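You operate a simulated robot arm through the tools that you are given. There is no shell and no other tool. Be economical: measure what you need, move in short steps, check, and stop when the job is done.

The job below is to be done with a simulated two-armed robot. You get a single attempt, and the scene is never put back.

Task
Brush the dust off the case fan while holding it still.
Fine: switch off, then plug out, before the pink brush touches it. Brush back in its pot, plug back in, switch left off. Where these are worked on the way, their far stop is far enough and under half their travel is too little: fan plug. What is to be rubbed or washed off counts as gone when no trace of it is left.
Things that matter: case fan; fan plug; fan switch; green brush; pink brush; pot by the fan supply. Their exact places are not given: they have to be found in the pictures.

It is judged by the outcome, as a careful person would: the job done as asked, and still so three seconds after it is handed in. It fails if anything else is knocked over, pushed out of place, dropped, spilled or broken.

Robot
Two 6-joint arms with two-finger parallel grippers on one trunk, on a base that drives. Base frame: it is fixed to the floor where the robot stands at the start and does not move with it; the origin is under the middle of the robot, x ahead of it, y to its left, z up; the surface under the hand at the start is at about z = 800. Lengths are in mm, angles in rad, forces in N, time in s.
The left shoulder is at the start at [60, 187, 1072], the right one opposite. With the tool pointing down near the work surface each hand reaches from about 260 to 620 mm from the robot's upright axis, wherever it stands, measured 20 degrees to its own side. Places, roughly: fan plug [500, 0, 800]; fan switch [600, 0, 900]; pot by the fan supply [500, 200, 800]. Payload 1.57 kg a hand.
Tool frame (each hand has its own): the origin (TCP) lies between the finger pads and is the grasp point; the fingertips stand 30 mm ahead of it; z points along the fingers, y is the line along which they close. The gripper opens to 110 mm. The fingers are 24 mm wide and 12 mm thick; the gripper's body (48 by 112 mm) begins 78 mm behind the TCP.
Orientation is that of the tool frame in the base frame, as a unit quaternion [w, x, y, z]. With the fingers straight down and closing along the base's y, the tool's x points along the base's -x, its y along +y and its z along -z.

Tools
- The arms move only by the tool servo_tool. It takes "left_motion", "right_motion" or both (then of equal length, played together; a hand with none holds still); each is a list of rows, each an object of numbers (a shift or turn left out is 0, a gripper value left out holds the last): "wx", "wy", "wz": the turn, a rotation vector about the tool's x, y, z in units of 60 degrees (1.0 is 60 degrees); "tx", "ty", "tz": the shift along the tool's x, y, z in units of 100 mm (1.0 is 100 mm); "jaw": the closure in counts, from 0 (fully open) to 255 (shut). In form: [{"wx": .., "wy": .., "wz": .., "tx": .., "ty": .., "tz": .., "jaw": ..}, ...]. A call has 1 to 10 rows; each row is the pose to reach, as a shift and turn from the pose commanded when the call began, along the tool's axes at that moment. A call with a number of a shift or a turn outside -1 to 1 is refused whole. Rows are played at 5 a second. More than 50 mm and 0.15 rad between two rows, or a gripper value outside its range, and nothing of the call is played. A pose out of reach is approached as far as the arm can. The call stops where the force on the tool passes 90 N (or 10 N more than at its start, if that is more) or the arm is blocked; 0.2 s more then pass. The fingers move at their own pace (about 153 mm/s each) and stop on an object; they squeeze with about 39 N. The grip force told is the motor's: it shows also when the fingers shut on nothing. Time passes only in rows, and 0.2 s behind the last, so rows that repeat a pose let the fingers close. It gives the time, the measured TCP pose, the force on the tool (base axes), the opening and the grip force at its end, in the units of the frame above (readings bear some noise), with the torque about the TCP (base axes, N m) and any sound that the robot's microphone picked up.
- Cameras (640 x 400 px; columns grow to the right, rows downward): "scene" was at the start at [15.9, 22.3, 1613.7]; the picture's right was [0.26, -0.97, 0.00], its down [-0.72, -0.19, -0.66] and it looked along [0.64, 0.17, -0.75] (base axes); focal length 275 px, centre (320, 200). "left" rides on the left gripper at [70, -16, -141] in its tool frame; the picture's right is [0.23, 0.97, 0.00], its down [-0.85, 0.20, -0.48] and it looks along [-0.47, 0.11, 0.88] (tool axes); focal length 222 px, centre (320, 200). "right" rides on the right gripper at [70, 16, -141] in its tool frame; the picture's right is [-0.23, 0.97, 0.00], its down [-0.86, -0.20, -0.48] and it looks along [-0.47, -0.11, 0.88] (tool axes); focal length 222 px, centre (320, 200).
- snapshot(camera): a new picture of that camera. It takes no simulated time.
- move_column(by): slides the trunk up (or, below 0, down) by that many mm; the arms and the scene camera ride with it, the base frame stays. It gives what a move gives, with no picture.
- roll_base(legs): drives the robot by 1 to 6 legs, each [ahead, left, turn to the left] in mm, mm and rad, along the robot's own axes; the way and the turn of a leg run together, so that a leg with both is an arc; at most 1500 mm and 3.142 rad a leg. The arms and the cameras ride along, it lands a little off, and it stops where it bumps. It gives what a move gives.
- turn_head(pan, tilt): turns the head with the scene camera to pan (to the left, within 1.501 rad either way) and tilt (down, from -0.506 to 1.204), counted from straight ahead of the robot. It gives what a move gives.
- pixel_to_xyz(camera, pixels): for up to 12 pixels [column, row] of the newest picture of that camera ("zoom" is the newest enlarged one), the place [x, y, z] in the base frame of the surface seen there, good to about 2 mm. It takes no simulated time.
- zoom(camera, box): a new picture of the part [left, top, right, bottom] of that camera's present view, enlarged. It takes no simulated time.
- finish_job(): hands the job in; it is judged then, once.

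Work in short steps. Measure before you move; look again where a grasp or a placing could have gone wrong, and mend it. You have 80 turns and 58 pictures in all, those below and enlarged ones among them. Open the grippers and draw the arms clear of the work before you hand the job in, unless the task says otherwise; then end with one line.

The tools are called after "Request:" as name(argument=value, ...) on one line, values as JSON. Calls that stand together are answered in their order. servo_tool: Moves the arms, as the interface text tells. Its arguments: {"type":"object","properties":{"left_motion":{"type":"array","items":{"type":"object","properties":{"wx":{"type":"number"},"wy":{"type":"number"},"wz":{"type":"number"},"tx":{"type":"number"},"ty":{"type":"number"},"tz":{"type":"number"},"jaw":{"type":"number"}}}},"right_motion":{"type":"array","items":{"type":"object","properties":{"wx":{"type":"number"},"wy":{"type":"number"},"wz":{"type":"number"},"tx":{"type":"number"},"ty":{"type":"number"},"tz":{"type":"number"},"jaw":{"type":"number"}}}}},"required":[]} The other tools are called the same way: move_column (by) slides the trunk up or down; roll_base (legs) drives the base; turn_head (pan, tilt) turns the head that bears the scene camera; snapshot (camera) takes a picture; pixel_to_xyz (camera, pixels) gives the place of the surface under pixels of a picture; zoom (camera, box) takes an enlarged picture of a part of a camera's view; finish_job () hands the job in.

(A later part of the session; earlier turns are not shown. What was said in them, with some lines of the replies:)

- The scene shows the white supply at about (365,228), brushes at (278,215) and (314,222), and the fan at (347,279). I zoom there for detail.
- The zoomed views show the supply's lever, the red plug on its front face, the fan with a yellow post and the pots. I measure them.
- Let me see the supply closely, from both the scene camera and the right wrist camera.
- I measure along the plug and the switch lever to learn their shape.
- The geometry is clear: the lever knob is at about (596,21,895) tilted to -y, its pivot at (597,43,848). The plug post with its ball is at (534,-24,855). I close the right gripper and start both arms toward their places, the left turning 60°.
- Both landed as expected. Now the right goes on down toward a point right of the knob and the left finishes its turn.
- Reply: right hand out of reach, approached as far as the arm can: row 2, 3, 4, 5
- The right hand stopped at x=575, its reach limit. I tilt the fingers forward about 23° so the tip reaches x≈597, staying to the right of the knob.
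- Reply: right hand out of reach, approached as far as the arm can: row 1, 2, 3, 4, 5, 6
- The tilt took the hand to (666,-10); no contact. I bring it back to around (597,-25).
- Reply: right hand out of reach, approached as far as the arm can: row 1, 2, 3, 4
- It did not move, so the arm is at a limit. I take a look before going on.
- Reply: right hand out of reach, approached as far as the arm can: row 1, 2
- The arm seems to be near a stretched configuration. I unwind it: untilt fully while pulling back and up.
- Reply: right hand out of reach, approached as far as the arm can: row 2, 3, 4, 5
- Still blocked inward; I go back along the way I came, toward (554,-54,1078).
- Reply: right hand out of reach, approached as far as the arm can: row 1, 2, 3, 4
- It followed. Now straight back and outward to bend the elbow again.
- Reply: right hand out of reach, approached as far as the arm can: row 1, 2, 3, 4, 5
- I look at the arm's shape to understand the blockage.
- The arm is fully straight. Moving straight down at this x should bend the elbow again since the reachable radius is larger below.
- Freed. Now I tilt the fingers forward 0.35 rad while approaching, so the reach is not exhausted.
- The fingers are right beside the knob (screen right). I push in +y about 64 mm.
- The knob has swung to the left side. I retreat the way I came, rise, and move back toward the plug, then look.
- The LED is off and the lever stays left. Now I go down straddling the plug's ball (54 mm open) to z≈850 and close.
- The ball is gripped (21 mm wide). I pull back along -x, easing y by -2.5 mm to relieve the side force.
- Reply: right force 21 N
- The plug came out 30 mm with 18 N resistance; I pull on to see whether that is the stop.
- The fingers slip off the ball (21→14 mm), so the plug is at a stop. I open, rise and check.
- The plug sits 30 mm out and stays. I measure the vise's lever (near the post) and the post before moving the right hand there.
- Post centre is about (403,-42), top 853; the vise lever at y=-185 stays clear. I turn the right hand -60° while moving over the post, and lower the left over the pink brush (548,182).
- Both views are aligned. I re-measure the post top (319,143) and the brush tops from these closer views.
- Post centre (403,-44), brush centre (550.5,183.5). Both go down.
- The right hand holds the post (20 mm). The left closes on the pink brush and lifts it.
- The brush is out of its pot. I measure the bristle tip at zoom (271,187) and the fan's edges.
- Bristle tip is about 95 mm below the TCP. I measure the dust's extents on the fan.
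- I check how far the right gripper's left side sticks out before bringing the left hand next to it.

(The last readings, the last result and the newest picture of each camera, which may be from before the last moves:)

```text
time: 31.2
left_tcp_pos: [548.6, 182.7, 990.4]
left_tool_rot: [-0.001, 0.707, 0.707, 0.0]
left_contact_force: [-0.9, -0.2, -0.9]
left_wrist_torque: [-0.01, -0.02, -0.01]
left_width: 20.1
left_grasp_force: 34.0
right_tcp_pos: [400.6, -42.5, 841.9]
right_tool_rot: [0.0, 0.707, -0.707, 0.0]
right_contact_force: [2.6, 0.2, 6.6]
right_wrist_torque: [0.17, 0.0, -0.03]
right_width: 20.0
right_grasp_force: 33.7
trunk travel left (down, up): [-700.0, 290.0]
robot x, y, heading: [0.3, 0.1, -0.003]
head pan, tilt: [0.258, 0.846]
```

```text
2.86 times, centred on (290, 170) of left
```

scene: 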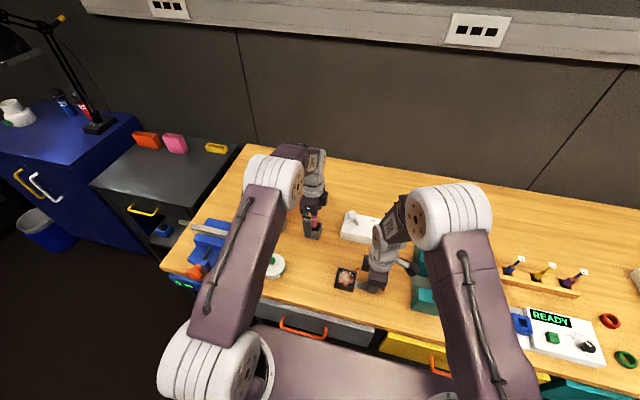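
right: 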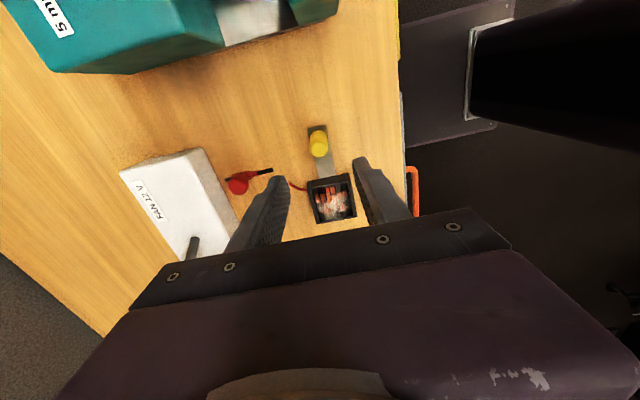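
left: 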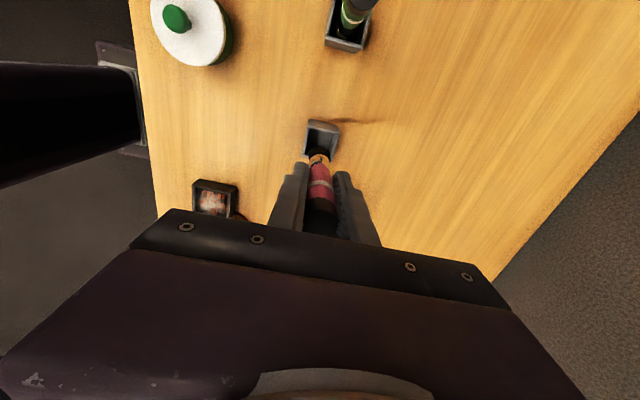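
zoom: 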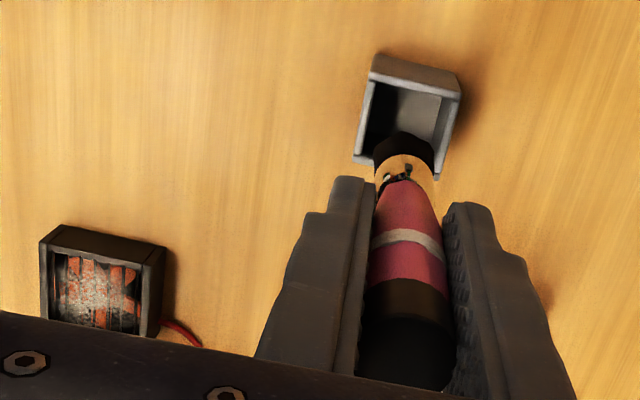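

The right gripper's block reaches y≈4, and the left has a like block on its -y side, so I tilt the left hand 0.27 rad to lean away (+y) while carrying the brush toward the fan.

Request:
servo_tool(left_motion=[{"ty": -0.2, "tx": -0.14, "wy": -0.06}, {"ty": -0.4, "tx": -0.28, "wy": -0.12}, {"ty": -0.6, "tx": -0.42, "wy": -0.18, "tz": 0.05}, {"ty": -0.8, "tx": -0.56, "wy": -0.24, "tz": 0.1}, {"ty": -1.0, "tx": -0.7, "wy": -0.258, "tz": 0.15}])

Request:
servo_tool(left_motion=[{"ty": -0.23, "tx": -0.11, "tz": 0.13}, {"ty": -0.46, "tx": -0.22, "tz": 0.27}])

Request:
zoom(camera="scene", box=[290, 210, 410, 310])

Request:
snapshot(camera="left")

```text
time: 32.4
left_tcp_pos: [449.6, 112.2, 974.9]
left_tool_rot: [0.096, 0.701, 0.7, -0.095]
left_contact_force: [0.1, 0.3, 0.1]
left_wrist_torque: [-0.01, 0.0, 0.02]
left_width: 20.1
left_grasp_force: 33.5
right_tcp_pos: [400.3, -43.3, 841.3]
right_tool_rot: [0.0, 0.707, -0.707, 0.0]
right_contact_force: [-0.1, 0.4, 6.4]
right_wrist_torque: [-0.03, 0.02, -0.02]
right_width: 20.2
right_grasp_force: 34.3
trunk travel left (down, up): [-700.0, 290.0]
robot x, y, heading: [2.0, 0.1, -0.002]
head pan, tilt: [0.258, 0.846]
```

```text
time: 33.0
left_tcp_pos: [403.5, 84.7, 955.4]
left_tool_rot: [0.095, 0.701, 0.701, -0.094]
left_contact_force: [-0.3, 0.7, -0.5]
left_wrist_torque: [0.06, -0.02, 0.0]
left_width: 20.1
left_grasp_force: 34.5
right_tcp_pos: [401.4, -42.8, 840.6]
right_tool_rot: [-0.001, 0.708, -0.707, 0.0]
right_contact_force: [-0.5, -1.0, 3.7]
right_wrist_torque: [-0.1, 0.04, 0.03]
right_width: 20.3
right_grasp_force: 34.4
trunk travel left (down, up): [-700.0, 290.0]
robot x, y, heading: [0.8, -0.3, -0.002]
head pan, tilt: [0.258, 0.846]
```

```text
4.00 times, centred on (350, 260) of scene
```

zoom: 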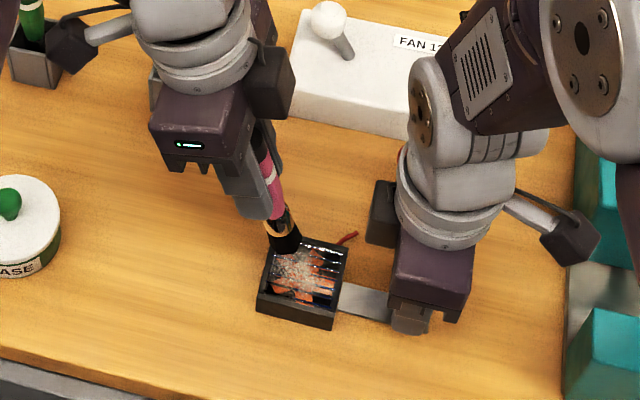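

```text
31 pictures are left
```

left: 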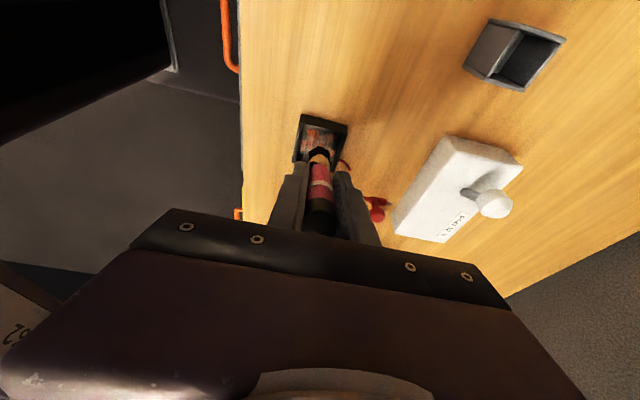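

The tip is above the fan's left part. I lower it about 40 mm while watching the force.

Request:
servo_tool(left_motion=[{"tx": 0.053, "tz": 0.193}, {"tx": 0.088, "tz": 0.318}, {"tx": 0.099, "tz": 0.357}, {"tx": 0.107, "tz": 0.386}])

Request:
zoom(camera="scene", box=[310, 240, 380, 300])

```text
time: 34.0
left_tcp_pos: [403.1, 85.2, 916.8]
left_tool_rot: [0.097, 0.7, 0.701, -0.093]
left_contact_force: [-0.5, 3.4, 23.9]
left_wrist_torque: [-0.19, 0.09, -0.03]
left_width: 20.7
left_grasp_force: 34.4
right_tcp_pos: [399.8, -41.9, 841.8]
right_tool_rot: [0.0, -0.707, 0.707, 0.001]
right_contact_force: [0.8, -1.5, -4.9]
right_wrist_torque: [-0.5, -0.01, -0.08]
right_width: 20.2
right_grasp_force: 33.6
trunk travel left (down, up): [-700.0, 290.0]
robot x, y, heading: [1.8, 1.4, -0.003]
head pan, tilt: [0.258, 0.846]
```

```text
6.67 times, centred on (345, 270) of scene
```

zoom: 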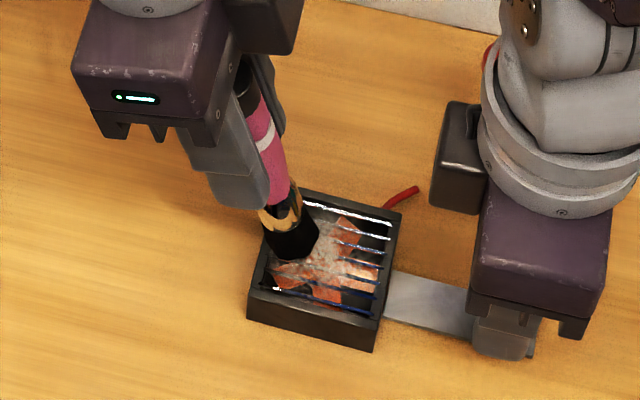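

The bristles touch with 24 N. I ease up 1.5 mm and sweep strokes across the fan's far half.

Request:
servo_tool(left_motion=[{"tx": -0.004, "tz": -0.015}, {"tx": -0.178, "tz": 0.034}, {"tx": -0.351, "tz": 0.082}, {"tx": -0.351, "tz": 0.082, "ty": 0.1}, {"tx": -0.178, "tz": 0.034, "ty": 0.1}, {"tx": -0.004, "tz": -0.015, "ty": 0.1}, {"tx": -0.004, "tz": -0.015, "ty": 0.18}, {"tx": -0.178, "tz": 0.034, "ty": 0.18}, {"tx": -0.351, "tz": 0.082, "ty": 0.18}, {"tx": -0.351, "tz": 0.082, "ty": 0.0}])

Request:
zoom(camera="scene", box=[310, 240, 380, 300])

```text
time: 36.2
left_tcp_pos: [403.7, 47.3, 916.8]
left_tool_rot: [0.096, 0.701, 0.701, -0.095]
left_contact_force: [3.2, 0.0, 7.7]
left_wrist_torque: [-0.13, -0.21, 0.04]
left_width: 20.0
left_grasp_force: 34.1
right_tcp_pos: [400.4, -42.5, 840.4]
right_tool_rot: [0.0, -0.707, 0.707, 0.0]
right_contact_force: [0.4, 0.1, 3.3]
right_wrist_torque: [0.76, 0.0, -0.12]
right_width: 20.3
right_grasp_force: 33.7
trunk travel left (down, up): [-700.0, 290.0]
robot x, y, heading: [-0.8, 1.6, 0.002]
head pan, tilt: [0.258, 0.846]
```

```text
6.67 times, centred on (345, 270) of scene
```

zoom: 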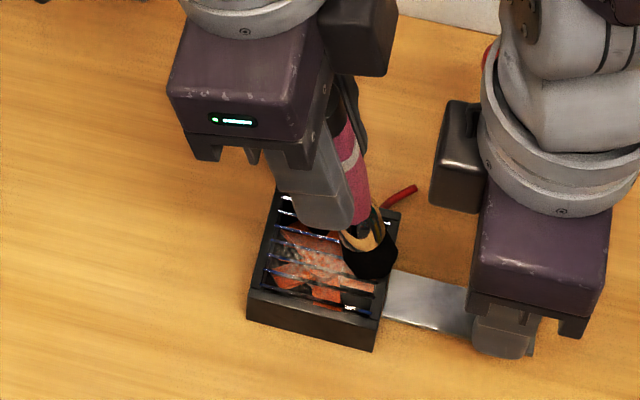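

The dust is clearly thinner. Now the near half with the same strokes.

Request:
servo_tool(left_motion=[{"ty": -0.07}, {"tx": 0.174, "tz": -0.048, "ty": -0.07}, {"tx": 0.366, "tz": -0.101, "ty": -0.07}, {"tx": 0.366, "tz": -0.101, "ty": -0.14}, {"tx": 0.174, "tz": -0.048, "ty": -0.14}, {"ty": -0.14}, {"ty": -0.21}, {"tx": 0.174, "tz": -0.048, "ty": -0.21}, {"tx": 0.366, "tz": -0.101, "ty": -0.21}, {"tx": 0.366, "tz": -0.101, "ty": 0.0}])

Request:
zoom(camera="scene", box=[310, 240, 380, 300])

```text
time: 38.4
left_tcp_pos: [403.0, 86.5, 917.4]
left_tool_rot: [0.095, 0.701, 0.701, -0.095]
left_contact_force: [-2.0, -1.1, 5.2]
left_wrist_torque: [-0.11, 0.12, -0.03]
left_width: 20.6
left_grasp_force: 33.8
right_tcp_pos: [400.5, -42.6, 840.5]
right_tool_rot: [-0.001, 0.707, -0.707, 0.0]
right_contact_force: [1.7, -0.1, 1.2]
right_wrist_torque: [0.0, 0.01, -0.07]
right_width: 20.5
right_grasp_force: 34.2
trunk travel left (down, up): [-700.0, 290.0]
robot x, y, heading: [-3.2, -2.6, 0.006]
head pan, tilt: [0.258, 0.846]
```

```text
6.67 times, centred on (345, 270) of scene
```

zoom: 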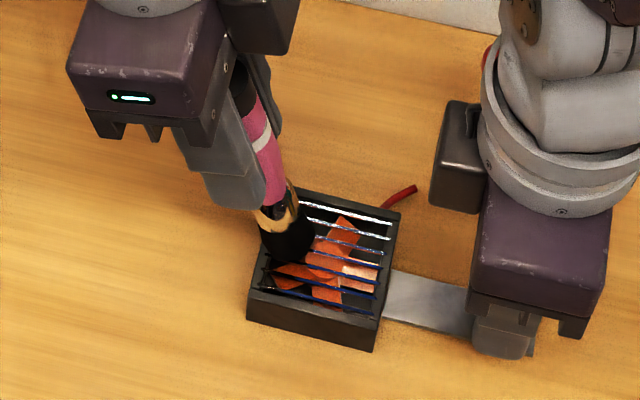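

It looks clean where visible. I lift the brush away and check the whole grille.

Request:
servo_tool(left_motion=[{"tx": -0.107, "tz": -0.386}, {"tx": 0.18, "tz": -0.466}, {"tx": 0.4, "tz": -0.6}])

Request:
zoom(camera="scene", box=[330, 255, 370, 295])

```text
time: 39.2
left_tcp_pos: [403.1, 139.9, 964.3]
left_tool_rot: [0.095, 0.702, 0.7, -0.095]
left_contact_force: [0.7, 0.2, -0.4]
left_wrist_torque: [0.03, 0.01, -0.01]
left_width: 19.8
left_grasp_force: 34.5
right_tcp_pos: [401.4, -41.7, 841.5]
right_tool_rot: [0.0, -0.707, 0.707, 0.0]
right_contact_force: [-0.5, 1.4, 2.3]
right_wrist_torque: [0.33, 0.09, 0.04]
right_width: 20.1
right_grasp_force: 34.8
trunk travel left (down, up): [-700.0, 290.0]
robot x, y, heading: [3.9, 3.0, -0.005]
head pan, tilt: [0.258, 0.846]
```

```text
10.00 times, centred on (350, 275) of scene
```

zoom: 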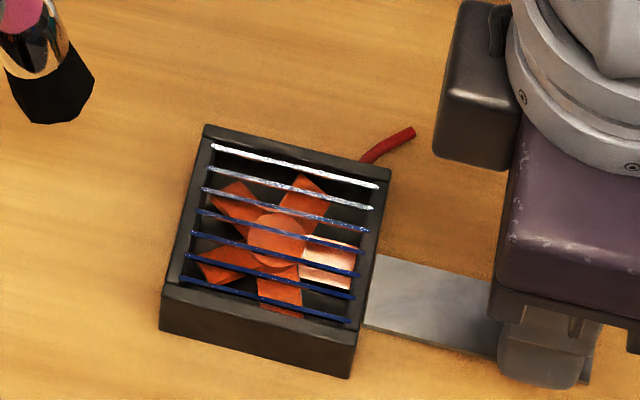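

The grille looks clean. For certainty I do one quick cross pass with strokes along x.

Request:
servo_tool(left_motion=[{"tx": -0.22, "tz": 0.134}, {"tx": -0.507, "tz": 0.214}, {"tx": -0.4, "tz": 0.6}, {"tx": -0.4, "tz": 0.605, "ty": 0.2}, {"tx": -0.4, "tz": 0.605, "ty": -0.2}, {"tx": -0.516, "tz": 0.637, "ty": -0.2}, {"tx": -0.516, "tz": 0.637, "ty": 0.2}, {"tx": -0.631, "tz": 0.669, "ty": 0.2}, {"tx": -0.631, "tz": 0.669, "ty": -0.2}, {"tx": -0.747, "tz": 0.701, "ty": -0.2}])

Request:
servo_tool(left_motion=[{"ty": 0.2}, {"ty": 0.4}, {"tx": 0.116, "tz": -0.032, "ty": 0.4}, {"tx": 0.116, "tz": -0.032, "ty": 0.05}, {"tx": 0.01, "tz": -0.42, "ty": 0.2}, {"tx": 0.3, "tz": -0.5, "ty": 0.2}, {"tx": 0.6, "tz": -0.6, "ty": 0.2}, {"tx": 0.9, "tz": -0.8, "ty": 0.2}])

Request:
zoom(camera="scene", box=[330, 255, 370, 295])

```text
time: 41.4
left_tcp_pos: [382.7, 49.7, 916.0]
left_tool_rot: [0.096, 0.701, 0.701, -0.093]
left_contact_force: [-0.3, 4.1, 15.3]
left_wrist_torque: [0.14, 0.01, -0.01]
left_width: 20.5
left_grasp_force: 33.9
right_tcp_pos: [400.3, -43.5, 841.9]
right_tool_rot: [0.001, 0.707, -0.707, 0.0]
right_contact_force: [-0.6, -4.6, -3.5]
right_wrist_torque: [0.01, -0.07, 0.07]
right_width: 20.4
right_grasp_force: 33.7
trunk travel left (down, up): [-700.0, 290.0]
robot x, y, heading: [4.3, -0.0, 0.003]
head pan, tilt: [0.258, 0.846]
```

```text
time: 43.2
left_tcp_pos: [403.3, 158.7, 970.3]
left_tool_rot: [0.095, 0.701, 0.701, -0.096]
left_contact_force: [-1.5, 0.7, -0.5]
left_wrist_torque: [0.03, -0.01, -0.01]
left_width: 20.5
left_grasp_force: 33.9
right_tcp_pos: [401.2, -42.6, 841.8]
right_tool_rot: [0.001, -0.706, 0.708, 0.0]
right_contact_force: [-0.4, 0.1, 4.4]
right_wrist_torque: [0.52, 0.06, -0.03]
right_width: 20.4
right_grasp_force: 33.6
trunk travel left (down, up): [-700.0, 290.0]
robot x, y, heading: [-2.9, 1.0, 0.003]
head pan, tilt: [0.258, 0.846]
```

```text
10.00 times, centred on (350, 275) of scene
```

zoom: 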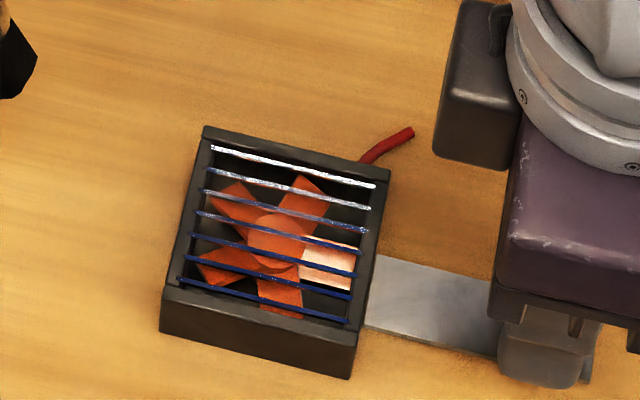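

Clean. Now the left returns upright toward the pot, while the right releases the post and rises.

Request:
servo_tool(left_motion=[{"tx": 0.04, "tz": -0.09, "ty": 0.2, "wy": 0.06}, {"tx": 0.08, "tz": -0.18, "ty": 0.4, "wy": 0.12}, {"tx": 0.12, "tz": -0.27, "ty": 0.6, "wy": 0.18}, {"tx": 0.16, "tz": -0.356, "ty": 0.8, "wy": 0.24}, {"tx": 0.16, "tz": -0.356, "ty": 1.0, "wy": 0.268}], right_motion=[{"jaw": 130}, {"jaw": 130}, {"tz": -0.3}, {"tz": -0.6}, {"tz": -1.0}])

Request:
servo_tool(left_motion=[{"ty": 0.2}, {"ty": 0.4}, {"ty": 0.47}], right_motion=[{"jaw": 255}, {"jaw": 255}, {"jaw": 255}])

Request:
snapshot(camera="left")

Request:
zoom(camera="scene", box=[260, 170, 420, 300])

```text
time: 44.4
left_tcp_pos: [504.0, 182.9, 1000.4]
left_tool_rot: [-0.004, 0.707, 0.707, 0.004]
left_contact_force: [-0.5, -0.9, -0.5]
left_wrist_torque: [0.03, -0.02, 0.0]
left_width: 20.3
left_grasp_force: 34.0
right_tcp_pos: [400.9, -43.4, 942.0]
right_tool_rot: [0.0, 0.708, -0.707, -0.001]
right_contact_force: [0.0, 0.9, -0.2]
right_wrist_torque: [0.0, 0.01, 0.01]
right_width: 53.9
right_grasp_force: 0.2
trunk travel left (down, up): [-700.0, 290.0]
robot x, y, heading: [2.3, 0.2, -0.001]
head pan, tilt: [0.258, 0.846]
```

```text
time: 45.2
left_tcp_pos: [550.1, 182.9, 1000.0]
left_tool_rot: [-0.003, 0.707, 0.707, 0.004]
left_contact_force: [0.7, 0.3, -0.3]
left_wrist_torque: [0.01, -0.03, -0.02]
left_width: 20.2
left_grasp_force: 34.2
right_tcp_pos: [400.4, -42.8, 942.0]
right_tool_rot: [0.0, -0.707, 0.707, 0.0]
right_contact_force: [0.1, 0.6, -0.3]
right_wrist_torque: [0.01, -0.01, -0.02]
right_width: 0.0
right_grasp_force: 21.4
trunk travel left (down, up): [-700.0, 290.0]
robot x, y, heading: [-2.2, 1.0, -0.0]
head pan, tilt: [0.258, 0.846]
```

```text
25 pictures are left
```

left: 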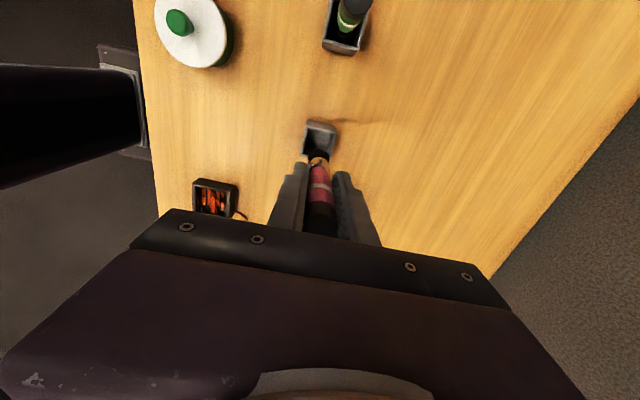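

```text
3.08 times, centred on (340, 235) of scene
```

zoom: 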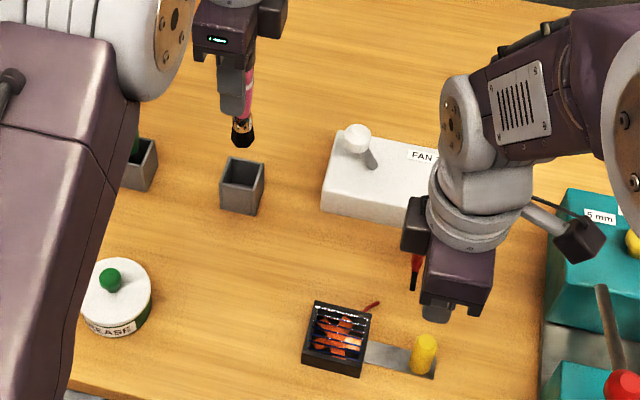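

The view matches that at pick-up. I lower the brush into its pot to z≈902.

Request:
servo_tool(left_motion=[{"tz": 0.25}, {"tz": 0.5}, {"tz": 0.7}, {"tz": 0.85}, {"tz": 0.98}])

Request:
zoom(camera="scene", box=[270, 180, 350, 260])

```text
time: 46.4
left_tcp_pos: [550.8, 185.1, 902.2]
left_tool_rot: [-0.004, 0.708, 0.706, 0.004]
left_contact_force: [-0.5, -1.2, -0.5]
left_wrist_torque: [0.01, -0.01, 0.0]
left_width: 20.6
left_grasp_force: 33.5
right_tcp_pos: [401.2, -42.3, 941.8]
right_tool_rot: [0.001, 0.707, -0.707, 0.0]
right_contact_force: [0.6, 0.7, -0.2]
right_wrist_torque: [0.01, -0.02, 0.02]
right_width: 0.0
right_grasp_force: 21.4
trunk travel left (down, up): [-700.0, 290.0]
robot x, y, heading: [2.7, -0.6, -0.005]
head pan, tilt: [0.258, 0.846]
```

```text
5.00 times, centred on (310, 220) of scene
```

zoom: 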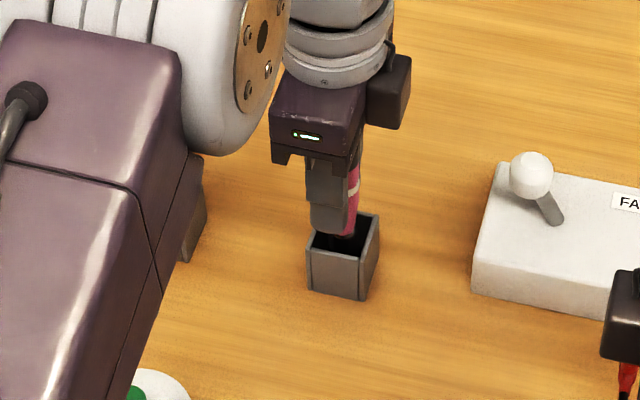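

The brush is inside the pot. I ease down a few mm to feel the bottom.

Request:
servo_tool(left_motion=[{"tz": 0.02}, {"tz": 0.035}, {"tz": 0.05}])

```text
time: 47.2
left_tcp_pos: [551.8, 184.2, 899.2]
left_tool_rot: [-0.002, 0.707, 0.707, 0.006]
left_contact_force: [-0.6, 1.1, 15.4]
left_wrist_torque: [0.12, 0.09, -0.02]
left_width: 19.9
left_grasp_force: 34.0
right_tcp_pos: [400.1, -43.3, 942.8]
right_tool_rot: [0.0, -0.707, 0.707, 0.0]
right_contact_force: [-1.1, 0.3, -0.5]
right_wrist_torque: [0.0, -0.02, -0.05]
right_width: 0.0
right_grasp_force: 21.1
trunk travel left (down, up): [-700.0, 290.0]
robot x, y, heading: [-0.2, -1.0, 0.003]
head pan, tilt: [0.258, 0.846]
```

Bottom felt (15 N). I open the left, rise clear, and move the right over behind the plug.

Request:
servo_tool(left_motion=[{"tz": -0.02}, {"tz": -0.02, "jaw": 0}, {"tz": -0.02}, {"tz": -0.02}, {"tz": -0.2}, {"tz": -0.4}, {"tz": -0.7}, {"tz": -1.0}], right_motion=[{"ty": -0.1, "tx": -0.03}, {"ty": -0.2, "tx": -0.06}, {"ty": -0.3, "tx": -0.1}, {"ty": -0.4, "tx": -0.13}, {"ty": -0.5, "tx": -0.16}, {"ty": -0.6, "tx": -0.18}, {"ty": -0.65, "tx": -0.18}, {"ty": -0.65, "tx": -0.18}])

Request:
servo_tool(left_motion=[{"tz": -0.25}, {"tz": -0.5, "tx": 0.1}, {"tz": -0.75, "tx": 0.2}, {"tz": -1.0, "tx": 0.3}])

Request:
zoom(camera="scene", box=[280, 180, 420, 290])

Request:
snapshot(camera="right")

```text
time: 49.0
left_tcp_pos: [549.5, 182.4, 996.3]
left_tool_rot: [-0.003, 0.707, 0.707, 0.004]
left_contact_force: [-0.2, -0.1, 0.5]
left_wrist_torque: [0.0, 0.03, -0.02]
left_width: 109.8
left_grasp_force: 0.0
right_tcp_pos: [465.7, -25.5, 942.1]
right_tool_rot: [0.0, -0.707, 0.707, 0.0]
right_contact_force: [-0.5, 0.6, 0.3]
right_wrist_torque: [-0.02, -0.01, -0.04]
right_width: 0.1
right_grasp_force: 21.0
trunk travel left (down, up): [-700.0, 290.0]
robot x, y, heading: [0.4, 0.2, 0.002]
head pan, tilt: [0.258, 0.846]
```

```text
time: 50.0
left_tcp_pos: [549.9, 211.5, 1097.0]
left_tool_rot: [-0.004, 0.707, 0.707, 0.004]
left_contact_force: [0.5, 0.0, 0.1]
left_wrist_torque: [0.01, -0.01, -0.02]
left_width: 110.0
left_grasp_force: 0.1
right_tcp_pos: [466.7, -25.2, 940.8]
right_tool_rot: [0.0, 0.708, -0.706, 0.0]
right_contact_force: [-0.8, 0.2, 0.2]
right_wrist_torque: [0.02, 0.01, 0.01]
right_width: 0.0
right_grasp_force: 21.5
trunk travel left (down, up): [-700.0, 290.0]
robot x, y, heading: [-0.9, -0.4, -0.003]
head pan, tilt: [0.258, 0.846]
```

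```text
3.64 times, centred on (350, 235) of scene
```

zoom: 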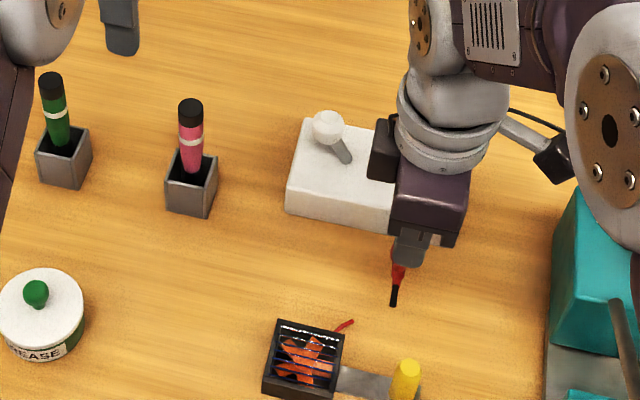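

```text
21 pictures are left
```

right: 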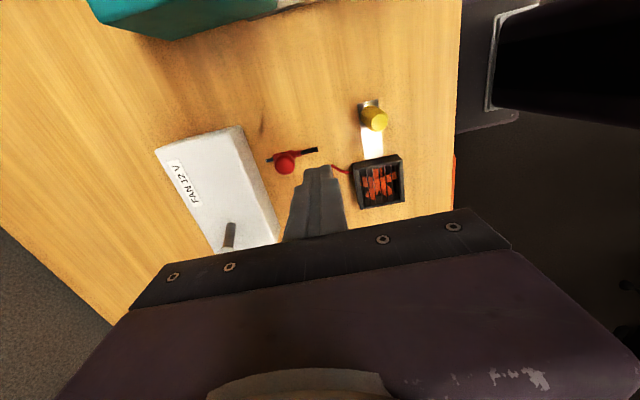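

The pink brush stands in its pot. I measure the plug's ball in the right view at (286,160).

Request:
pixel_to_xyz(camera="right", pixels=[[284, 163], [294, 162], [278, 163], [285, 154], [310, 151], [270, 160]])

```text
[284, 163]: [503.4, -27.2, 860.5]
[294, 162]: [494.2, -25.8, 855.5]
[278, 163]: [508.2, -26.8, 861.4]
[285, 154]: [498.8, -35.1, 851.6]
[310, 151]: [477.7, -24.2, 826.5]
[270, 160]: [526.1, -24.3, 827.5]
```

Ball centre is (503,-25.5,852). I lower the closed fingers behind it to z≈863, then push +x until it seats.

Request:
servo_tool(right_motion=[{"tz": 0.3}, {"tz": 0.6}, {"tz": 0.77}])

Request:
servo_tool(right_motion=[{"ty": -0.1}, {"ty": -0.2}, {"ty": -0.28}, {"ty": -0.36}, {"ty": -0.42}, {"ty": -0.47}, {"ty": -0.5}])

Request:
zoom(camera="scene", box=[320, 190, 410, 280])

```text
time: 50.8
left_tcp_pos: [550.6, 211.9, 1095.4]
left_tool_rot: [-0.004, 0.707, 0.707, 0.003]
left_contact_force: [0.1, -0.3, -0.8]
left_wrist_torque: [0.03, 0.0, -0.01]
left_width: 110.1
left_grasp_force: 0.1
right_tcp_pos: [467.2, -25.5, 864.2]
right_tool_rot: [0.0, -0.707, 0.707, 0.0]
right_contact_force: [0.0, 0.4, 0.5]
right_wrist_torque: [-0.02, -0.01, 0.02]
right_width: 0.2
right_grasp_force: 21.1
trunk travel left (down, up): [-700.0, 290.0]
robot x, y, heading: [-2.6, 1.8, 0.007]
head pan, tilt: [0.258, 0.846]
```

```text
time: 52.4
left_tcp_pos: [547.7, 211.7, 1097.2]
left_tool_rot: [-0.003, 0.707, 0.707, 0.005]
left_contact_force: [-0.2, -0.7, -0.1]
left_wrist_torque: [-0.03, -0.01, -0.03]
left_width: 109.9
left_grasp_force: 0.1
right_tcp_pos: [514.7, -26.1, 863.1]
right_tool_rot: [0.001, 0.707, -0.707, -0.001]
right_contact_force: [-10.6, 0.5, -1.6]
right_wrist_torque: [0.0, 0.16, 0.02]
right_width: 0.1
right_grasp_force: 21.2
trunk travel left (down, up): [-700.0, 290.0]
robot x, y, heading: [-2.8, -1.2, -0.001]
head pan, tilt: [0.258, 0.846]
```

```text
4.44 times, centred on (365, 235) of scene
```

zoom: 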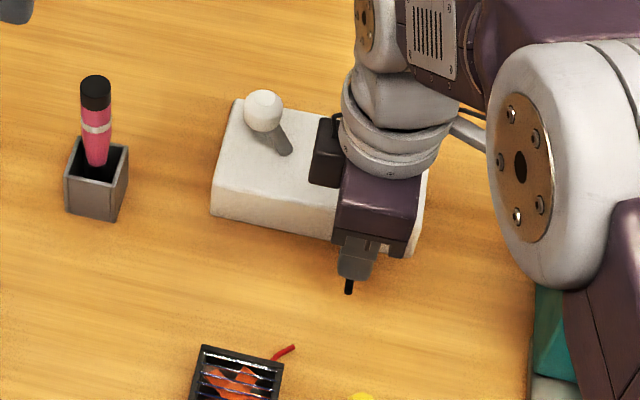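

10 N against the push; I press a bit further to see whether it is seated.

Request:
servo_tool(right_motion=[{"ty": -0.03}, {"ty": -0.06}, {"ty": -0.06}])

```text
time: 53.2
left_tcp_pos: [546.1, 212.6, 1098.0]
left_tool_rot: [-0.001, 0.707, 0.707, 0.004]
left_contact_force: [0.5, -0.4, 0.1]
left_wrist_torque: [-0.02, 0.01, -0.02]
left_width: 110.1
left_grasp_force: 0.1
right_tcp_pos: [514.3, -26.6, 865.2]
right_tool_rot: [0.005, 0.708, -0.707, -0.002]
right_contact_force: [-35.4, 4.0, -10.4]
right_wrist_torque: [0.04, 0.57, 0.03]
right_width: 0.0
right_grasp_force: 21.4
trunk travel left (down, up): [-700.0, 290.0]
robot x, y, heading: [-2.9, 1.9, -0.001]
head pan, tilt: [0.258, 0.846]
```

No more movement at 35 N: it is seated. I back off, rise clear and check all.

Request:
servo_tool(right_motion=[{"ty": 0.15}, {"ty": 0.4}, {"ty": 0.4, "tz": -0.3}, {"ty": 0.4, "tz": -0.6}, {"ty": 0.4, "tz": -0.95, "tx": 0.3}, {"ty": 0.5, "tz": -1.0, "tx": 0.7}])

Request:
servo_tool(right_motion=[{"tz": -0.3, "jaw": 0}, {"tz": -0.6}, {"tz": -1.0}])

Request:
zoom(camera="scene", box=[250, 180, 430, 310])

Request:
pixel_to_xyz(camera="zoom", pixels=[[425, 190], [418, 230]])

```text
time: 54.6
left_tcp_pos: [550.2, 210.2, 1096.3]
left_tool_rot: [-0.004, 0.707, 0.707, 0.004]
left_contact_force: [0.4, -0.2, 0.3]
left_wrist_torque: [-0.01, 0.02, 0.01]
left_width: 110.2
left_grasp_force: 0.0
right_tcp_pos: [472.6, -96.8, 964.0]
right_tool_rot: [0.0, 0.708, -0.706, -0.001]
right_contact_force: [-0.4, -0.3, -0.2]
right_wrist_torque: [0.03, 0.01, 0.0]
right_width: 0.0
right_grasp_force: 21.7
trunk travel left (down, up): [-700.0, 290.0]
robot x, y, heading: [-3.6, 2.7, -0.002]
head pan, tilt: [0.258, 0.846]
```

```text
time: 55.4
left_tcp_pos: [549.4, 211.9, 1095.8]
left_tool_rot: [-0.003, 0.707, 0.707, 0.003]
left_contact_force: [-0.6, 0.3, 0.3]
left_wrist_torque: [0.02, 0.0, 0.02]
left_width: 110.1
left_grasp_force: 0.1
right_tcp_pos: [471.7, -95.1, 1063.7]
right_tool_rot: [0.0, -0.707, 0.708, 0.0]
right_contact_force: [-0.4, -0.1, -0.2]
right_wrist_torque: [0.04, -0.02, 0.04]
right_width: 110.0
right_grasp_force: 0.1
trunk travel left (down, up): [-700.0, 290.0]
robot x, y, heading: [-0.8, 0.5, -0.001]
head pan, tilt: [0.258, 0.846]
```

```text
3.08 times, centred on (340, 245) of scene
```

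zoom: 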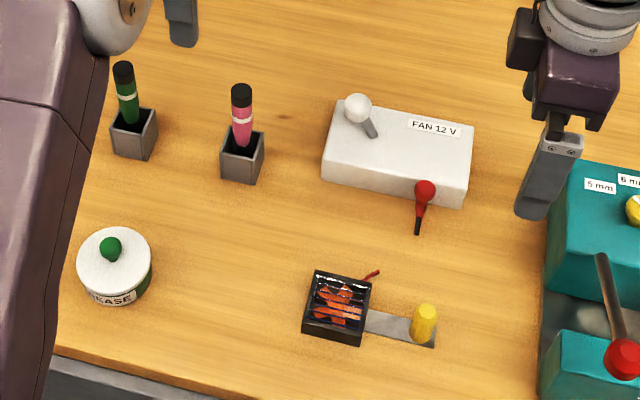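

```text
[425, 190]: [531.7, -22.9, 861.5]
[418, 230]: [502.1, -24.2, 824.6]
```

The plug is back at its start place (ball at x≈532), the switch is still off with the LED dark, the brush is in its pot, and the fan is clean where it stood. Both grippers are open and clear, so I hand the job in.

Request:
finish_job()

```text
The job is handed in.
```

The case fan is brushed clean and handed in: the switch was turned off and the plug pulled before brushing, and the fan was held by its post. At the end the pink brush is back in its pot, the plug is pushed back in and the switch is left off.
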